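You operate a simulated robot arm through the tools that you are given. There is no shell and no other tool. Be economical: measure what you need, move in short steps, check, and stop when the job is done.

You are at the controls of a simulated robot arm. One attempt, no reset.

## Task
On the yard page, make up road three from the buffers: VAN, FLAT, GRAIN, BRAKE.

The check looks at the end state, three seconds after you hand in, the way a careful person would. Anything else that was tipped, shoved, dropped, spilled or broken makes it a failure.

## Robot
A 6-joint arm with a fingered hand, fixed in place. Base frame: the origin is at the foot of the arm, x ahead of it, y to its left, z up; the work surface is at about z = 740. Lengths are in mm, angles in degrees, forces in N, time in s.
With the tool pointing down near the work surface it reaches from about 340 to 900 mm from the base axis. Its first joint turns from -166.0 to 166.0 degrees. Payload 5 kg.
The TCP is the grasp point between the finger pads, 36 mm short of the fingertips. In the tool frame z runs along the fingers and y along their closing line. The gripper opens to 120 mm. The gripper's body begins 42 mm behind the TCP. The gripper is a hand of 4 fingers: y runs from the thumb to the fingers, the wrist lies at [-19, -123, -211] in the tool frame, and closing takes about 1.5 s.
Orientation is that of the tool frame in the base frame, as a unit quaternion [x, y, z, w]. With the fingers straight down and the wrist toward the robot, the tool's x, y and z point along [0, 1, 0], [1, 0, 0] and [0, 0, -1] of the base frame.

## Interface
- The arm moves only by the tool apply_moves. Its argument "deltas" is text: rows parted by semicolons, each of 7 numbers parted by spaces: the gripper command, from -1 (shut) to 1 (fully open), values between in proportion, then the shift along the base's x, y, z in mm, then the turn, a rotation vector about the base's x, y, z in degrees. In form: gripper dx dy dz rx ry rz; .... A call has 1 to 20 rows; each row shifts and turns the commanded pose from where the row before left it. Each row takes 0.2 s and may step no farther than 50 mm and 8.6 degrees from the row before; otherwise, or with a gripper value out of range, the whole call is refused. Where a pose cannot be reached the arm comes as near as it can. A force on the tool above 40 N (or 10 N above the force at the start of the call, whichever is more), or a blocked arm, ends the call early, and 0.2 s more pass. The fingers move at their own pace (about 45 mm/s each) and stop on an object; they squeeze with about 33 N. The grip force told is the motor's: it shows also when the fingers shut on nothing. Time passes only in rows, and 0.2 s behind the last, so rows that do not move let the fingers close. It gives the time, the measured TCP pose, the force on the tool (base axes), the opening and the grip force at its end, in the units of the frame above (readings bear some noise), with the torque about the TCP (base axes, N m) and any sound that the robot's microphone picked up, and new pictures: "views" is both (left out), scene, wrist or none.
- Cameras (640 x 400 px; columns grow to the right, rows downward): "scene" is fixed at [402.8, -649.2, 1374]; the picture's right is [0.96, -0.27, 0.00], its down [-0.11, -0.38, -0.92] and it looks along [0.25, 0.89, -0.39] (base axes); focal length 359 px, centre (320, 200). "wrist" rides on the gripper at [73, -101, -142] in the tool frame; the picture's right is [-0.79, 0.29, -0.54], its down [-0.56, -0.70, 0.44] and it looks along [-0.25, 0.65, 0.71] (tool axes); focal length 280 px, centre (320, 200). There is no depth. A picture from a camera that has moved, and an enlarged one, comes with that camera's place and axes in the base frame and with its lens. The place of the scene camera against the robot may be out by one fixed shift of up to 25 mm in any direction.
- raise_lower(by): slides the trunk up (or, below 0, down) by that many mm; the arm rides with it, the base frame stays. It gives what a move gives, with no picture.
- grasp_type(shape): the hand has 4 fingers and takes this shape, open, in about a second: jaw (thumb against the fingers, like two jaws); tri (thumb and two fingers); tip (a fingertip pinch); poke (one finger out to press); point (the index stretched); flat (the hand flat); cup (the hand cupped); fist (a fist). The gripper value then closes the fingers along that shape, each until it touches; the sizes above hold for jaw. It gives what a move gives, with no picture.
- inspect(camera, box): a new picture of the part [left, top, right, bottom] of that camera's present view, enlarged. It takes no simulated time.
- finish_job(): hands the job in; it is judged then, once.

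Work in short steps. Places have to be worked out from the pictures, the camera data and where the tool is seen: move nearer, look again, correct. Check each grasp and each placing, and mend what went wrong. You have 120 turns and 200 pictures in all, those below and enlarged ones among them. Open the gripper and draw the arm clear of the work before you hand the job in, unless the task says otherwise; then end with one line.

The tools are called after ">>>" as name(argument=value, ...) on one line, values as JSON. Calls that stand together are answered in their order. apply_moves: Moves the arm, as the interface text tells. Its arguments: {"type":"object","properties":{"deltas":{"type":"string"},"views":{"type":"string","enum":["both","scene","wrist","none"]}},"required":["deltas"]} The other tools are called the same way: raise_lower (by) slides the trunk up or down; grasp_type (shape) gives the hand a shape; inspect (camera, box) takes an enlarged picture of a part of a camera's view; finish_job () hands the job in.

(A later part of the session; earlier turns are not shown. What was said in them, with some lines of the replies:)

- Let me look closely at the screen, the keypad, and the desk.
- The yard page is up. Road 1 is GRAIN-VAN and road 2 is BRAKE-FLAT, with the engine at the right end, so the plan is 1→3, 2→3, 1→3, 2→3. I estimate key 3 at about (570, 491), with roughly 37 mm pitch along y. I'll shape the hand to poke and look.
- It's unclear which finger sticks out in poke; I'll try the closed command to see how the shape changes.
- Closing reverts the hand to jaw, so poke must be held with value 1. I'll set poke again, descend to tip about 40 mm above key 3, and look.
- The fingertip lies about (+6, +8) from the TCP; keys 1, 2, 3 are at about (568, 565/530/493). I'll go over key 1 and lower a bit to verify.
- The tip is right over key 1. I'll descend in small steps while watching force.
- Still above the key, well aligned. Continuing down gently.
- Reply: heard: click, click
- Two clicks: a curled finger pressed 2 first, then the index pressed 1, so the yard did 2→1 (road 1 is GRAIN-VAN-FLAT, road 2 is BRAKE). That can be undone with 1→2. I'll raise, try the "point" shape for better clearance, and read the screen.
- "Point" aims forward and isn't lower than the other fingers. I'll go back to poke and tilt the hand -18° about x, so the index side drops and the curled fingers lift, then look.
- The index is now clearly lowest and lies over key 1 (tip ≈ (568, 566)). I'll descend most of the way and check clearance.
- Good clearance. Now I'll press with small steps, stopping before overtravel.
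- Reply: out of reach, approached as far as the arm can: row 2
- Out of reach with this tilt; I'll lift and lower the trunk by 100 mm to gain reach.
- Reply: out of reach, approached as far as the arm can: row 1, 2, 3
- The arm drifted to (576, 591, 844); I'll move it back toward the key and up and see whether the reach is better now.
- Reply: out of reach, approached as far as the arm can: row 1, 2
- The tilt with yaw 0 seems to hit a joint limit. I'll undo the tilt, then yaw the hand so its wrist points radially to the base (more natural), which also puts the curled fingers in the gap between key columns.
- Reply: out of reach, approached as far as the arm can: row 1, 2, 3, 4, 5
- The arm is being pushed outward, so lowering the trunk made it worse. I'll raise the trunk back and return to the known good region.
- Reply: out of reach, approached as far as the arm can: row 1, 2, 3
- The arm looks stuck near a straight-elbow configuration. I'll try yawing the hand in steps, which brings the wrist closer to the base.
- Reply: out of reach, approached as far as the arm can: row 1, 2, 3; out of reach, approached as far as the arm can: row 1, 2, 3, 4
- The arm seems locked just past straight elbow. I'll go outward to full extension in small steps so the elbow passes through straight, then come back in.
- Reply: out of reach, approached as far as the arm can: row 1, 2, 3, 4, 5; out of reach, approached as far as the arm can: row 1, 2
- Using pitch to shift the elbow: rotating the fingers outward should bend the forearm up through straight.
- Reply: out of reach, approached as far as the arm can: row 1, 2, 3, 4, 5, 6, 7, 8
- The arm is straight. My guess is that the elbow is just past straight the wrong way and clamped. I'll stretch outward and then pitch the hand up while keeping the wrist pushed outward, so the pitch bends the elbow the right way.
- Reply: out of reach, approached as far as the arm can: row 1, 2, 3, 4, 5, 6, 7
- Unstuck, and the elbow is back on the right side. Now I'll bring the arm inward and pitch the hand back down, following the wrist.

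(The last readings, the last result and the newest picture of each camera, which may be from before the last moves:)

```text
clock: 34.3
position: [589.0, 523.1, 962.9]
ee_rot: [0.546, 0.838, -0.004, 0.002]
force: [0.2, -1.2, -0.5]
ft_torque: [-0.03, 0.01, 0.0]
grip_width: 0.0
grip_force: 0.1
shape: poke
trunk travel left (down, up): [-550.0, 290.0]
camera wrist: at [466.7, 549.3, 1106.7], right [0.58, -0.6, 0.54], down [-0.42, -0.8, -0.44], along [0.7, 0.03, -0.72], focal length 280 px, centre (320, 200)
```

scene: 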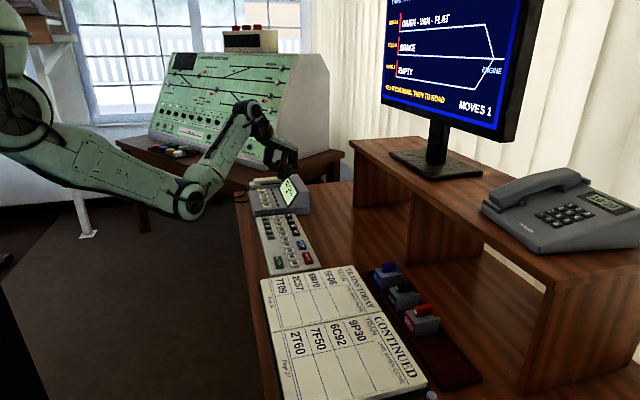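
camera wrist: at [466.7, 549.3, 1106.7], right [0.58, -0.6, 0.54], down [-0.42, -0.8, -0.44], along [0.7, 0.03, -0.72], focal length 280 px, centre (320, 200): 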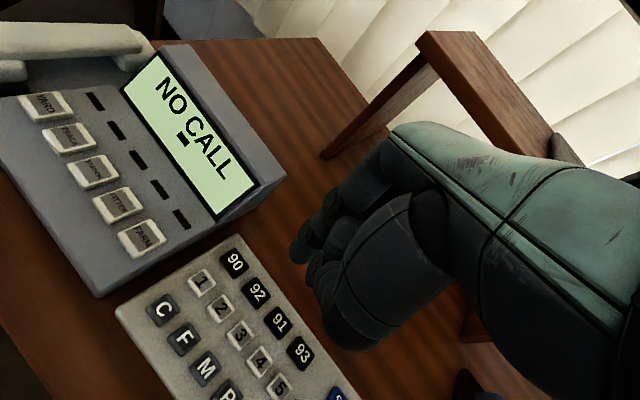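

Back in a healthy configuration. I'll yaw about 26° more (wrist radial) and tilt 12° so the index is lowest, and then look.

>>> apply_moves(deltas="1 0 0 0 0 0 6.5; 1 0 0 0 0 0 6.5; 1 0 0 0 0 0 6.5; 1 0 0 0 0 0 6.5; 1 0 0 0 -3.9 -4.6 0; 1 0 0 0 -3.9 -4.6 0; 1 -20 20 -30 0 0 0; 1 0 20 -35 0 0 0; 1 0 0 0 0 0 0", views="wrist")

>>> inspect(camera="scene", box=[220, 80, 340, 220])

```text
clock: 36.3
position: [568.0, 562.0, 899.1]
ee_rot: [0.342, 0.934, -0.039, 0.1]
force: [0.1, 0.2, 0.2]
ft_torque: [-0.02, -0.03, -0.03]
grip_width: 0.0
grip_force: 0.1
shape: poke
trunk travel left (down, up): [-550.0, 290.0]
camera wrist: at [425.1, 551.0, 1022.8], right [0.69, -0.2, 0.7], down [0.04, -0.95, -0.31], along [0.72, 0.24, -0.65], focal length 280 px, centre (320, 200)
```

wrist: 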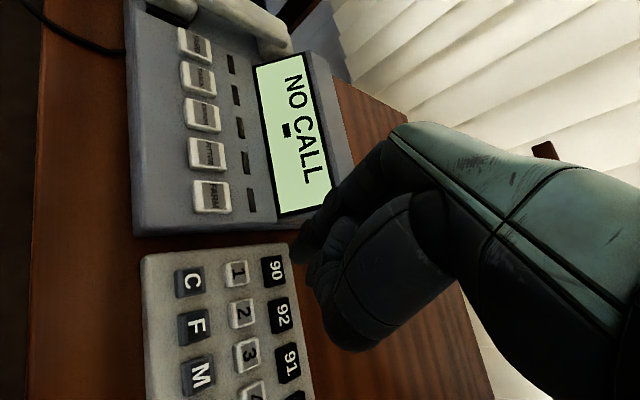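

```text
2.86 times, centred on (280, 150) of scene
camera zoom: at [402.8, -649.2, 1374.0], right [0.96, -0.27, 0.0], down [-0.11, -0.38, -0.92], along [0.25, 0.89, -0.39], focal length 1027 px, centre (434, 343)
```

zoom: 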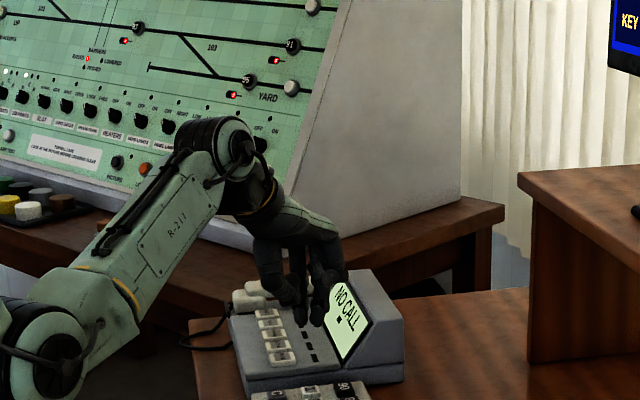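

The index tip is at about (568, 566), over key 1 (568, 565). Descending to just above it and checking.

>>> apply_moves(deltas="1 -1 -1 -30 0 0 0; 1 0 0 -30 0 0 0; 1 0 0 -15 0 0 0; 1 0 0 0 0 0 0", views="none")

>>> inspect(camera="wrist", box=[200, 150, 440, 390])

>>> inspect(camera="scene", box=[230, 110, 340, 220])

```text
clock: 37.3
position: [566.6, 560.9, 822.7]
ee_rot: [0.341, 0.934, -0.038, 0.101]
force: [-0.3, 0.4, 0.8]
ft_torque: [0.01, 0.03, 0.01]
grip_width: 0.0
grip_force: 0.1
shape: poke
trunk travel left (down, up): [-550.0, 290.0]
```

```text
1.67 times, centred on (320, 270) of wrist
camera zoom: at [424.2, 549.9, 948.0], right [0.69, -0.2, 0.7], down [0.04, -0.95, -0.31], along [0.72, 0.24, -0.65], focal length 467 px, centre (320, 83)
```

zoom: 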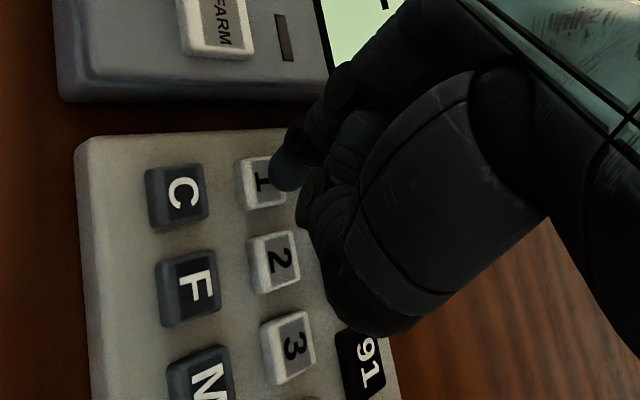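

```text
3.64 times, centred on (285, 165) of scene
camera zoom: at [402.8, -649.2, 1374.0], right [0.96, -0.27, 0.0], down [-0.11, -0.38, -0.92], along [0.25, 0.89, -0.39], focal length 1307 px, centre (447, 327)
```

zoom: 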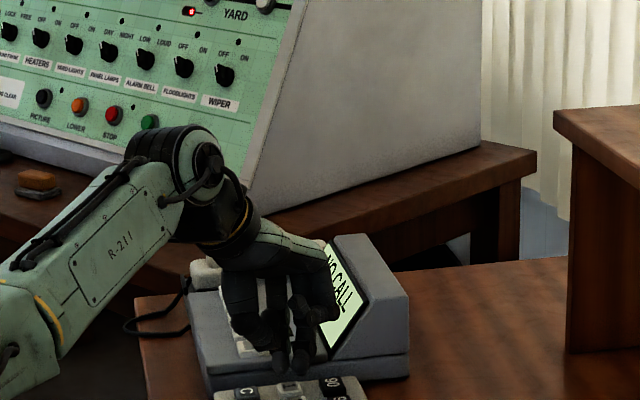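

Aligned. Pressing in small steps.

>>> apply_moves(deltas="1 0 0 -4 0 0 0; 1 0 0 -3 0 0 0; 1 0 0 -3 0 0 0; 1 0 0 -2 0 0 0; 1 0 0 -2 0 0 0; 1 0 0 0 0 0 0", views="none")

>>> inspect(camera="scene", box=[370, 0, 540, 130])

```text
clock: 38.7
position: [568.0, 560.7, 809.3]
ee_rot: [0.341, 0.934, -0.039, 0.1]
force: [0.7, -0.1, -0.1]
ft_torque: [0.01, 0.01, 0.03]
grip_width: 0.0
grip_force: 0.1
shape: poke
trunk travel left (down, up): [-550.0, 290.0]
```

```text
3.08 times, centred on (455, 65) of scene
camera zoom: at [402.8, -649.2, 1374.0], right [0.96, -0.27, 0.0], down [-0.11, -0.38, -0.92], along [0.25, 0.89, -0.39], focal length 1106 px, centre (-95, 615)
```

zoom: 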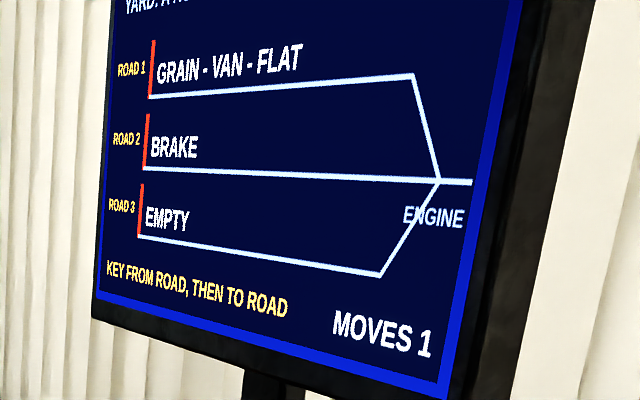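

No contact yet; continuing in 2 mm steps.

>>> apply_moves(deltas="1 0 0 -2 0 0 0; 1 0 0 -2 0 0 0; 1 0 0 0 0 0 0", views="none")

>>> inspect(camera="wrist", box=[200, 150, 440, 390])

```text
clock: 39.5
position: [566.7, 561.7, 806.4]
ee_rot: [0.341, 0.934, -0.038, 0.1]
force: [-0.8, 1.3, 1.6]
ft_torque: [0.03, 0.05, 0.0]
grip_width: 0.0
grip_force: 0.1
shape: poke
trunk travel left (down, up): [-550.0, 290.0]
heard: click
```

```text
1.67 times, centred on (320, 270) of wrist
camera zoom: at [424.9, 550.4, 930.8], right [0.69, -0.2, 0.7], down [0.04, -0.95, -0.31], along [0.72, 0.24, -0.65], focal length 467 px, centre (320, 83)
```

zoom: 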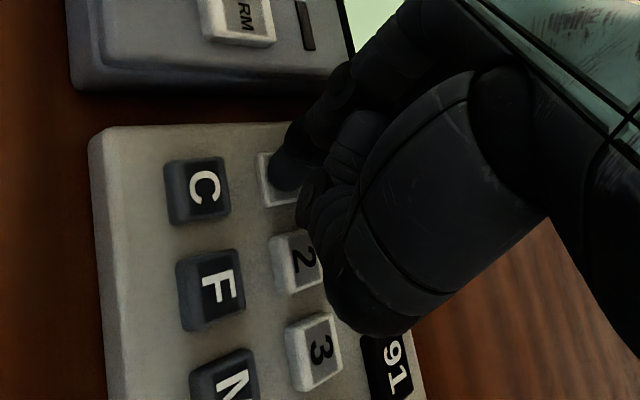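

One click. Lifting and reading the screen.

>>> apply_moves(deltas="1 0 0 10 0 0 0; 1 0 0 15 0 0 0; 1 0 0 0 0 0 0", views="none")

>>> inspect(camera="scene", box=[370, 0, 540, 130])

```text
clock: 40.3
position: [566.8, 561.5, 829.9]
ee_rot: [0.342, 0.934, -0.039, 0.1]
force: [0.6, 0.6, 1.0]
ft_torque: [0.01, 0.02, 0.01]
grip_width: 0.0
grip_force: 0.0
shape: poke
trunk travel left (down, up): [-550.0, 290.0]
```

```text
3.08 times, centred on (455, 65) of scene
camera zoom: at [402.8, -649.2, 1374.0], right [0.96, -0.27, 0.0], down [-0.11, -0.38, -0.92], along [0.25, 0.89, -0.39], focal length 1106 px, centre (-95, 615)
```

zoom: 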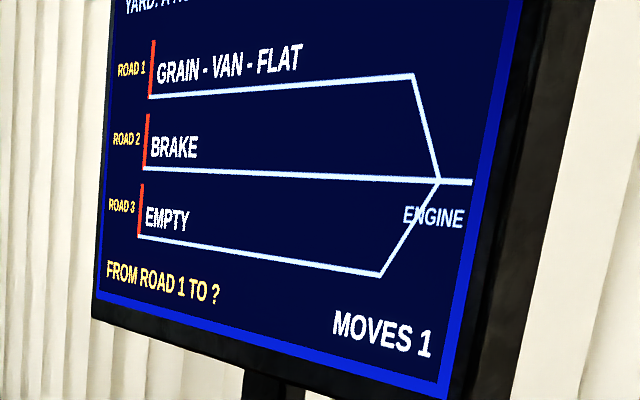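

Works: "FROM ROAD 1 TO ?". Now key 2: shift -36 in y, press, lift.

>>> apply_moves(deltas="1 0 -18 0 0 0 0; 1 0 -18 0 0 0 0; 1 0 0 -10 0 0 0; 1 0 0 -6 0 0 0; 1 0 0 -4 0 0 0; 1 0 0 -2 0 0 0; 1 0 0 -2 0 0 0; 1 0 0 0 0 0 0", views="none")

>>> inspect(camera="wrist", box=[200, 150, 440, 390])

>>> inspect(camera="scene", box=[370, 0, 540, 130])

```text
clock: 42.1
position: [567.9, 525.2, 806.5]
ee_rot: [0.341, 0.934, -0.039, 0.1]
force: [0.1, -0.1, 2.1]
ft_torque: [0.03, -0.01, 0.02]
grip_width: 0.1
grip_force: 0.0
shape: poke
trunk travel left (down, up): [-550.0, 290.0]
heard: click
```

```text
1.67 times, centred on (320, 270) of wrist
camera zoom: at [424.9, 514.4, 931.5], right [0.69, -0.2, 0.7], down [0.04, -0.95, -0.31], along [0.72, 0.24, -0.65], focal length 467 px, centre (320, 83)
```

zoom: 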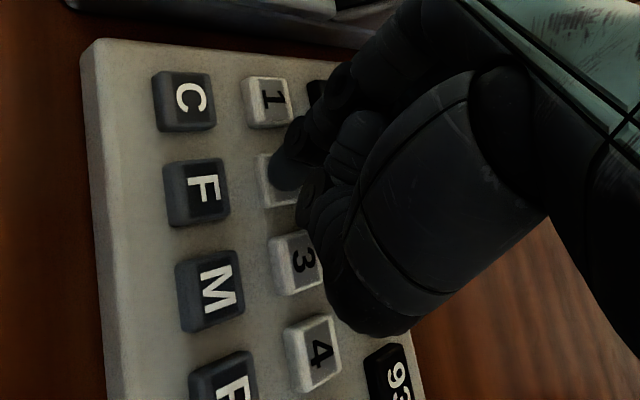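

```text
3.08 times, centred on (455, 65) of scene
camera zoom: at [402.8, -649.2, 1374.0], right [0.96, -0.27, 0.0], down [-0.11, -0.38, -0.92], along [0.25, 0.89, -0.39], focal length 1106 px, centre (-95, 615)
```

zoom: 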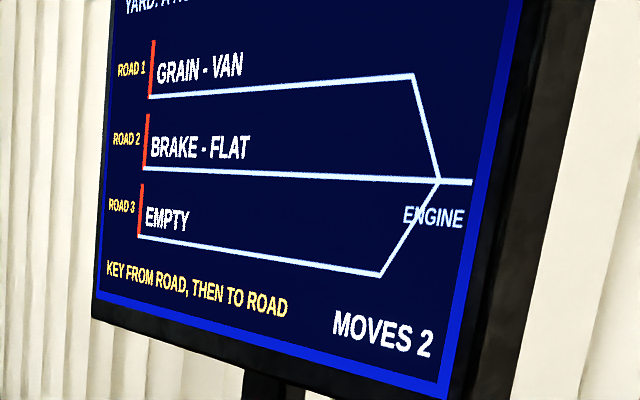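

Back to the original yard. Now key 1 again.

>>> apply_moves(deltas="1 0 0 12 0 0 0; 1 0 0 12 0 0 0; 1 0 18 0 0 0 0; 1 0 18 0 0 0 0; 1 0 0 -10 0 0 0; 1 0 0 -6 0 0 0; 1 0 0 -4 0 0 0; 1 0 0 -2 0 0 0; 1 0 0 -2 0 0 0; 1 0 0 0 0 0 0", views="none")

>>> inspect(camera="scene", box=[370, 0, 540, 130])

```text
clock: 44.3
position: [567.5, 560.6, 805.9]
ee_rot: [0.342, 0.934, -0.039, 0.1]
force: [0.7, -0.3, 1.9]
ft_torque: [0.02, -0.05, 0.02]
grip_width: 0.0
grip_force: 0.1
shape: poke
trunk travel left (down, up): [-550.0, 290.0]
heard: click
```

```text
3.08 times, centred on (455, 65) of scene
camera zoom: at [402.8, -649.2, 1374.0], right [0.96, -0.27, 0.0], down [-0.11, -0.38, -0.92], along [0.25, 0.89, -0.39], focal length 1106 px, centre (-95, 615)
```

zoom: 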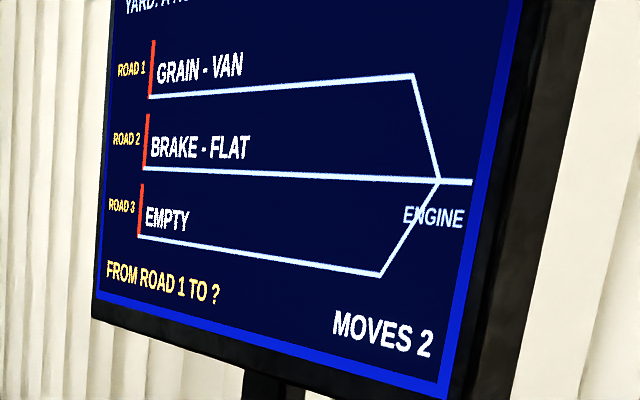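

Now key 3 (−72 mm in y).

>>> apply_moves(deltas="1 0 0 12 0 0 0; 1 0 0 12 0 0 0; 1 0 -36 0 0 0 0; 1 0 -36 0 0 0 0; 1 0 0 -10 0 0 0; 1 0 0 -6 0 0 0; 1 0 0 -4 0 0 0; 1 0 0 -2 0 0 0; 1 0 0 -2 0 0 0; 1 0 0 0 0 0 0", views="none")

>>> inspect(camera="scene", box=[370, 0, 540, 130])

>>> inspect(camera="wrist", box=[200, 150, 440, 390])

```text
clock: 46.5
position: [568.0, 488.6, 807.3]
ee_rot: [0.341, 0.934, -0.039, 0.1]
force: [-0.8, 0.5, 1.3]
ft_torque: [0.06, 0.01, 0.0]
grip_width: 0.0
grip_force: 0.1
shape: poke
trunk travel left (down, up): [-550.0, 290.0]
heard: click
```

```text
3.08 times, centred on (455, 65) of scene
camera zoom: at [402.8, -649.2, 1374.0], right [0.96, -0.27, 0.0], down [-0.11, -0.38, -0.92], along [0.25, 0.89, -0.39], focal length 1106 px, centre (-95, 615)
```

zoom: 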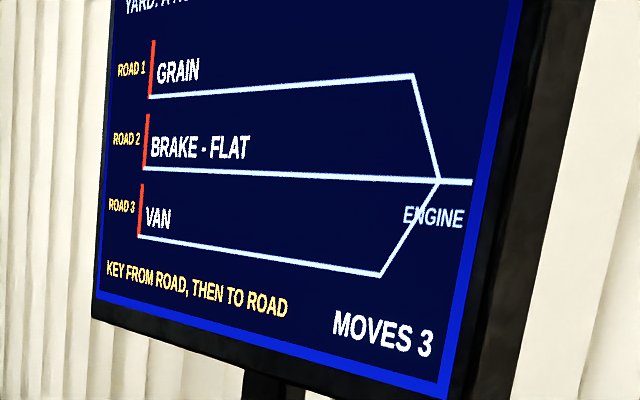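

```text
1.67 times, centred on (320, 270) of wrist
camera zoom: at [425.3, 478.3, 931.5], right [0.69, -0.2, 0.7], down [0.04, -0.95, -0.31], along [0.72, 0.24, -0.65], focal length 467 px, centre (320, 83)
```

zoom: 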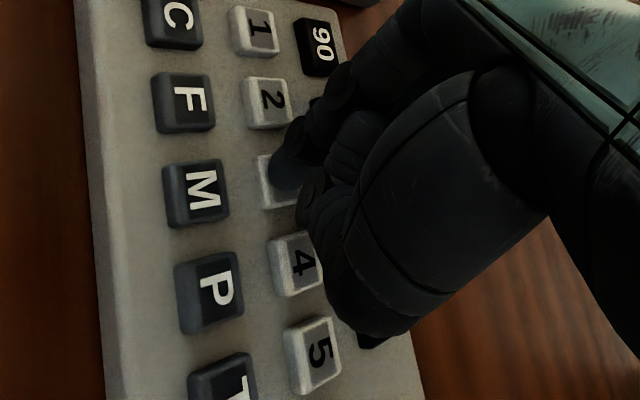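

VAN is in road 3. Next are key 2 and then key 3.

>>> apply_moves(deltas="1 0 0 12 0 0 0; 1 0 0 12 0 0 0; 1 0 18 0 0 0 0; 1 0 18 0 0 0 0; 1 0 0 -10 0 0 0; 1 0 0 -6 0 0 0; 1 0 0 -4 0 0 0; 1 0 0 -2 0 0 0; 1 0 0 -2 0 0 0; 1 0 0 0 0 0 0", views="none")

>>> inspect(camera="scene", box=[370, 0, 540, 130])

```text
clock: 48.7
position: [568.4, 525.2, 805.6]
ee_rot: [0.342, 0.934, -0.038, 0.1]
force: [0.0, 1.1, 1.8]
ft_torque: [0.02, 0.03, -0.02]
grip_width: 0.2
grip_force: 0.1
shape: poke
trunk travel left (down, up): [-550.0, 290.0]
heard: click
```

```text
3.08 times, centred on (455, 65) of scene
camera zoom: at [402.8, -649.2, 1374.0], right [0.96, -0.27, 0.0], down [-0.11, -0.38, -0.92], along [0.25, 0.89, -0.39], focal length 1106 px, centre (-95, 615)
```

zoom: 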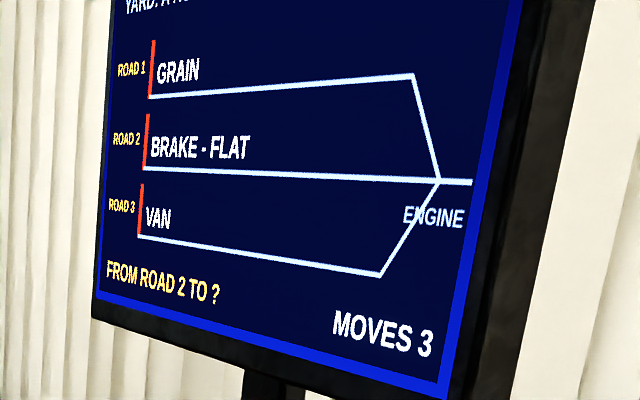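

Screen reads "FROM ROAD 2 TO ?". Pressing 3.

>>> apply_moves(deltas="1 0 0 12 0 0 0; 1 0 0 12 0 0 0; 1 0 -18 0 0 0 0; 1 0 -18 0 0 0 0; 1 0 0 -10 0 0 0; 1 0 0 -6 0 0 0; 1 0 0 -4 0 0 0; 1 0 0 -2 0 0 0; 1 0 0 -2 0 0 0; 1 0 0 0 0 0 0", views="none")

>>> inspect(camera="scene", box=[370, 0, 540, 130])

```text
clock: 50.9
position: [568.0, 489.5, 807.4]
ee_rot: [0.342, 0.934, -0.038, 0.099]
force: [0.6, 1.3, 0.9]
ft_torque: [0.02, -0.04, -0.02]
grip_width: 0.0
grip_force: 0.0
shape: poke
trunk travel left (down, up): [-550.0, 290.0]
heard: click
```

```text
3.08 times, centred on (455, 65) of scene
camera zoom: at [402.8, -649.2, 1374.0], right [0.96, -0.27, 0.0], down [-0.11, -0.38, -0.92], along [0.25, 0.89, -0.39], focal length 1106 px, centre (-95, 615)
```

zoom: 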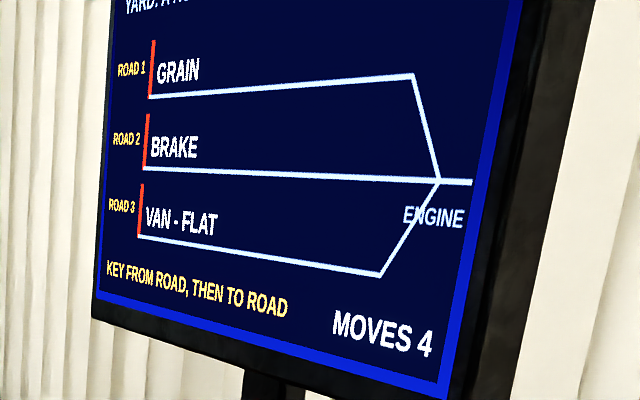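

VAN - FLAT. Next is key 1 for GRAIN.

>>> apply_moves(deltas="1 0 0 12 0 0 0; 1 0 0 12 0 0 0; 1 0 36 0 0 0 0; 1 0 36 0 0 0 0; 1 0 0 -10 0 0 0; 1 0 0 -6 0 0 0; 1 0 0 -4 0 0 0; 1 0 0 -2 0 0 0; 1 0 0 -2 0 0 0; 1 0 0 0 0 0 0", views="none")

>>> inspect(camera="scene", box=[370, 0, 540, 130])

```text
clock: 53.1
position: [566.7, 560.8, 805.3]
ee_rot: [0.342, 0.934, -0.039, 0.1]
force: [1.0, 0.3, 1.3]
ft_torque: [0.01, 0.03, -0.02]
grip_width: 0.0
grip_force: 0.1
shape: poke
trunk travel left (down, up): [-550.0, 290.0]
heard: click
```

```text
3.08 times, centred on (455, 65) of scene
camera zoom: at [402.8, -649.2, 1374.0], right [0.96, -0.27, 0.0], down [-0.11, -0.38, -0.92], along [0.25, 0.89, -0.39], focal length 1106 px, centre (-95, 615)
```

zoom: 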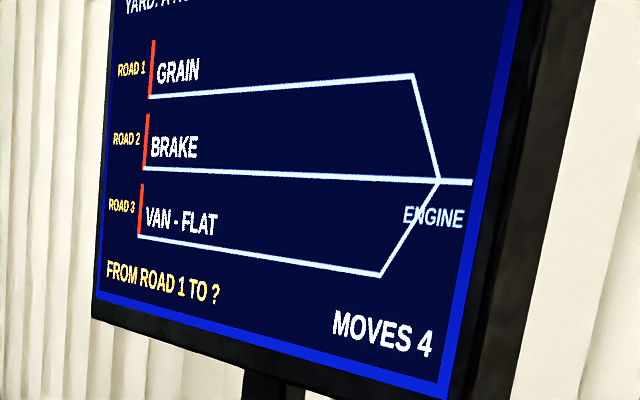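

Then key 3.

>>> apply_moves(deltas="1 0 0 12 0 0 0; 1 0 0 12 0 0 0; 1 0 -36 0 0 0 0; 1 0 -36 0 0 0 0; 1 0 0 -10 0 0 0; 1 0 0 -6 0 0 0; 1 0 0 -4 0 0 0; 1 0 0 -2 0 0 0; 1 0 0 -2 0 0 0; 1 0 0 0 0 0 0", views="none")

>>> inspect(camera="scene", box=[370, 0, 540, 130])

```text
clock: 55.3
position: [567.3, 489.4, 806.0]
ee_rot: [0.342, 0.934, -0.037, 0.1]
force: [0.3, 0.7, 1.3]
ft_torque: [-0.01, 0.03, -0.01]
grip_width: 0.0
grip_force: 0.2
shape: poke
trunk travel left (down, up): [-550.0, 290.0]
heard: click
```

```text
3.08 times, centred on (455, 65) of scene
camera zoom: at [402.8, -649.2, 1374.0], right [0.96, -0.27, 0.0], down [-0.11, -0.38, -0.92], along [0.25, 0.89, -0.39], focal length 1106 px, centre (-95, 615)
```

zoom: 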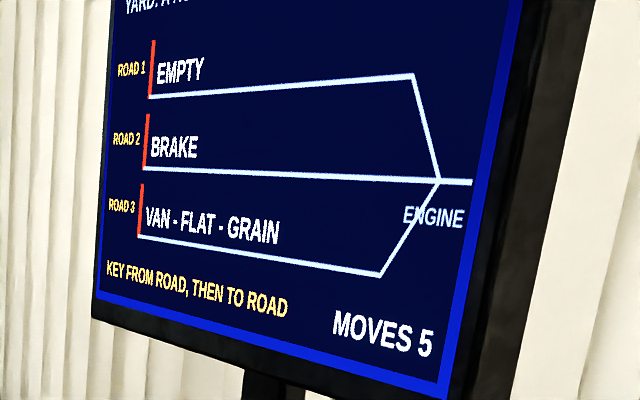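

Last move: key 2, then key 3.

>>> apply_moves(deltas="1 0 0 12 0 0 0; 1 0 0 12 0 0 0; 1 0 18 0 0 0 0; 1 0 18 0 0 0 0; 1 0 0 -10 0 0 0; 1 0 0 -6 0 0 0; 1 0 0 -4 0 0 0; 1 0 0 -2 0 0 0; 1 0 0 -2 0 0 0; 1 0 0 0 0 0 0", views="none")

>>> inspect(camera="scene", box=[370, 0, 540, 130])

```text
clock: 57.5
position: [567.7, 524.9, 807.5]
ee_rot: [0.342, 0.934, -0.039, 0.1]
force: [0.7, 0.5, 1.5]
ft_torque: [0.01, -0.01, 0.02]
grip_width: 0.0
grip_force: 0.0
shape: poke
trunk travel left (down, up): [-550.0, 290.0]
heard: click
```

```text
3.08 times, centred on (455, 65) of scene
camera zoom: at [402.8, -649.2, 1374.0], right [0.96, -0.27, 0.0], down [-0.11, -0.38, -0.92], along [0.25, 0.89, -0.39], focal length 1106 px, centre (-95, 615)
```

zoom: 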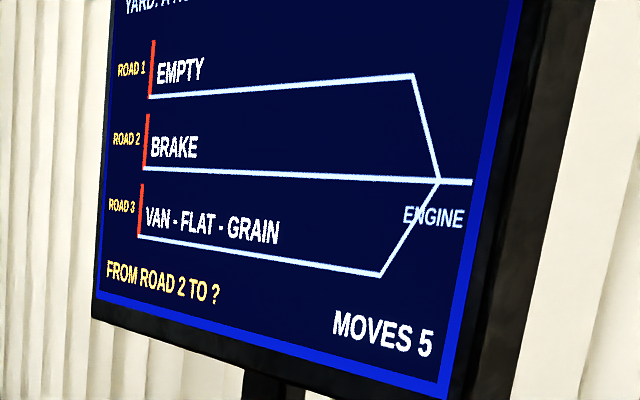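

Screen shows "FROM ROAD 2 TO ?"; pressing 3.

>>> apply_moves(deltas="1 0 0 12 0 0 0; 1 0 0 12 0 0 0; 1 0 -18 0 0 0 0; 1 0 -18 0 0 0 0; 1 0 0 -10 0 0 0; 1 0 0 -6 0 0 0; 1 0 0 -4 0 0 0; 1 0 0 -2 0 0 0; 1 0 0 -2 0 0 0; 1 0 0 0 0 0 0", views="none")

>>> inspect(camera="scene", box=[370, 0, 540, 130])

```text
clock: 59.7
position: [567.7, 489.4, 806.8]
ee_rot: [0.342, 0.934, -0.038, 0.1]
force: [-0.3, 0.7, 1.3]
ft_torque: [0.0, 0.0, 0.02]
grip_width: 0.0
grip_force: 0.0
shape: poke
trunk travel left (down, up): [-550.0, 290.0]
heard: click
```

```text
3.08 times, centred on (455, 65) of scene
camera zoom: at [402.8, -649.2, 1374.0], right [0.96, -0.27, 0.0], down [-0.11, -0.38, -0.92], along [0.25, 0.89, -0.39], focal length 1106 px, centre (-95, 615)
```

zoom: 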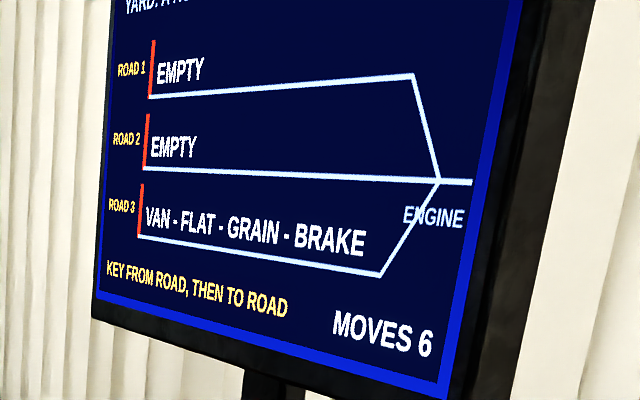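

Road 3 reads VAN - FLAT - GRAIN - BRAKE. I'll lift straight up and clear.

>>> apply_moves(deltas="1 0 0 15 0 0 0; 1 0 0 40 0 0 0; 1 0 0 45 0 0 0; 1 0 0 45 0 0 0; 1 0 0 0 0 0 0")

>>> grasp_type(shape="jaw")

>>> inspect(camera="scene", box=[0, 0, 640, 400])

```text
clock: 60.9
position: [568.2, 488.0, 952.9]
ee_rot: [0.342, 0.934, -0.039, 0.1]
force: [0.0, -0.8, -0.7]
ft_torque: [-0.02, 0.0, -0.02]
grip_width: 0.2
grip_force: 0.0
shape: poke
trunk travel left (down, up): [-550.0, 290.0]
camera wrist: at [425.9, 478.3, 1077.4], right [0.69, -0.2, 0.7], down [0.04, -0.95, -0.31], along [0.72, 0.24, -0.65], focal length 280 px, centre (320, 200)
```

scene: 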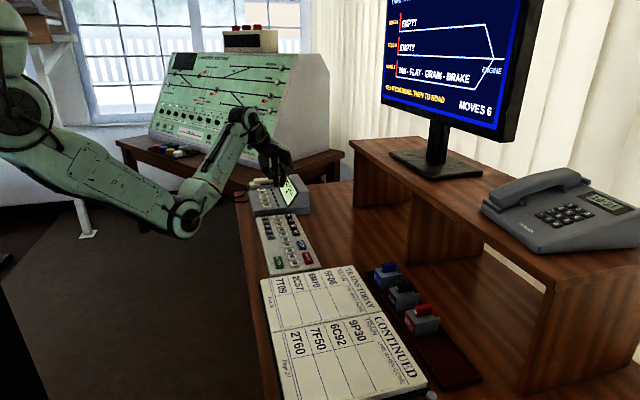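
wrist: 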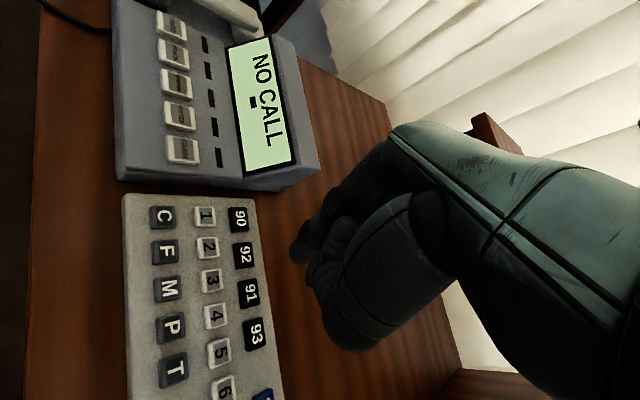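

```text
clock: 61.8
position: [568.7, 489.9, 952.2]
ee_rot: [0.341, 0.934, -0.039, 0.1]
force: [0.5, -0.3, 0.5]
ft_torque: [0.01, -0.02, -0.01]
grip_width: 120.0
grip_force: 0.0
shape: jaw
trunk travel left (down, up): [-550.0, 290.0]
```

```text
1.00 times, centred on (320, 200) of scene (not enlarged: the box is as wide or as high as the picture)
camera zoom: at [402.8, -649.2, 1374.0], right [0.96, -0.27, 0.0], down [-0.11, -0.38, -0.92], along [0.25, 0.89, -0.39], focal length 359 px, centre (320, 200)
```

zoom: 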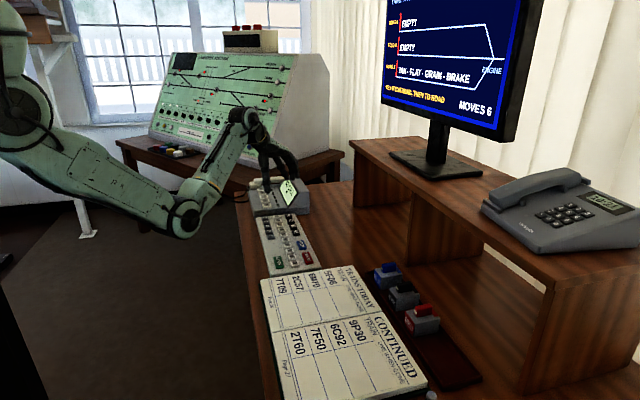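

The hand is clear and open, nothing else has been disturbed, and the page shows road 3 complete. Handing in.

>>> finish_job()

```text
The job is handed in.
```

Road three reads VAN - FLAT - GRAIN - BRAKE from the buffers, and roads one and two are empty; it took six moves instead of four because an accidental double key press made a wrong move that I had to reverse.
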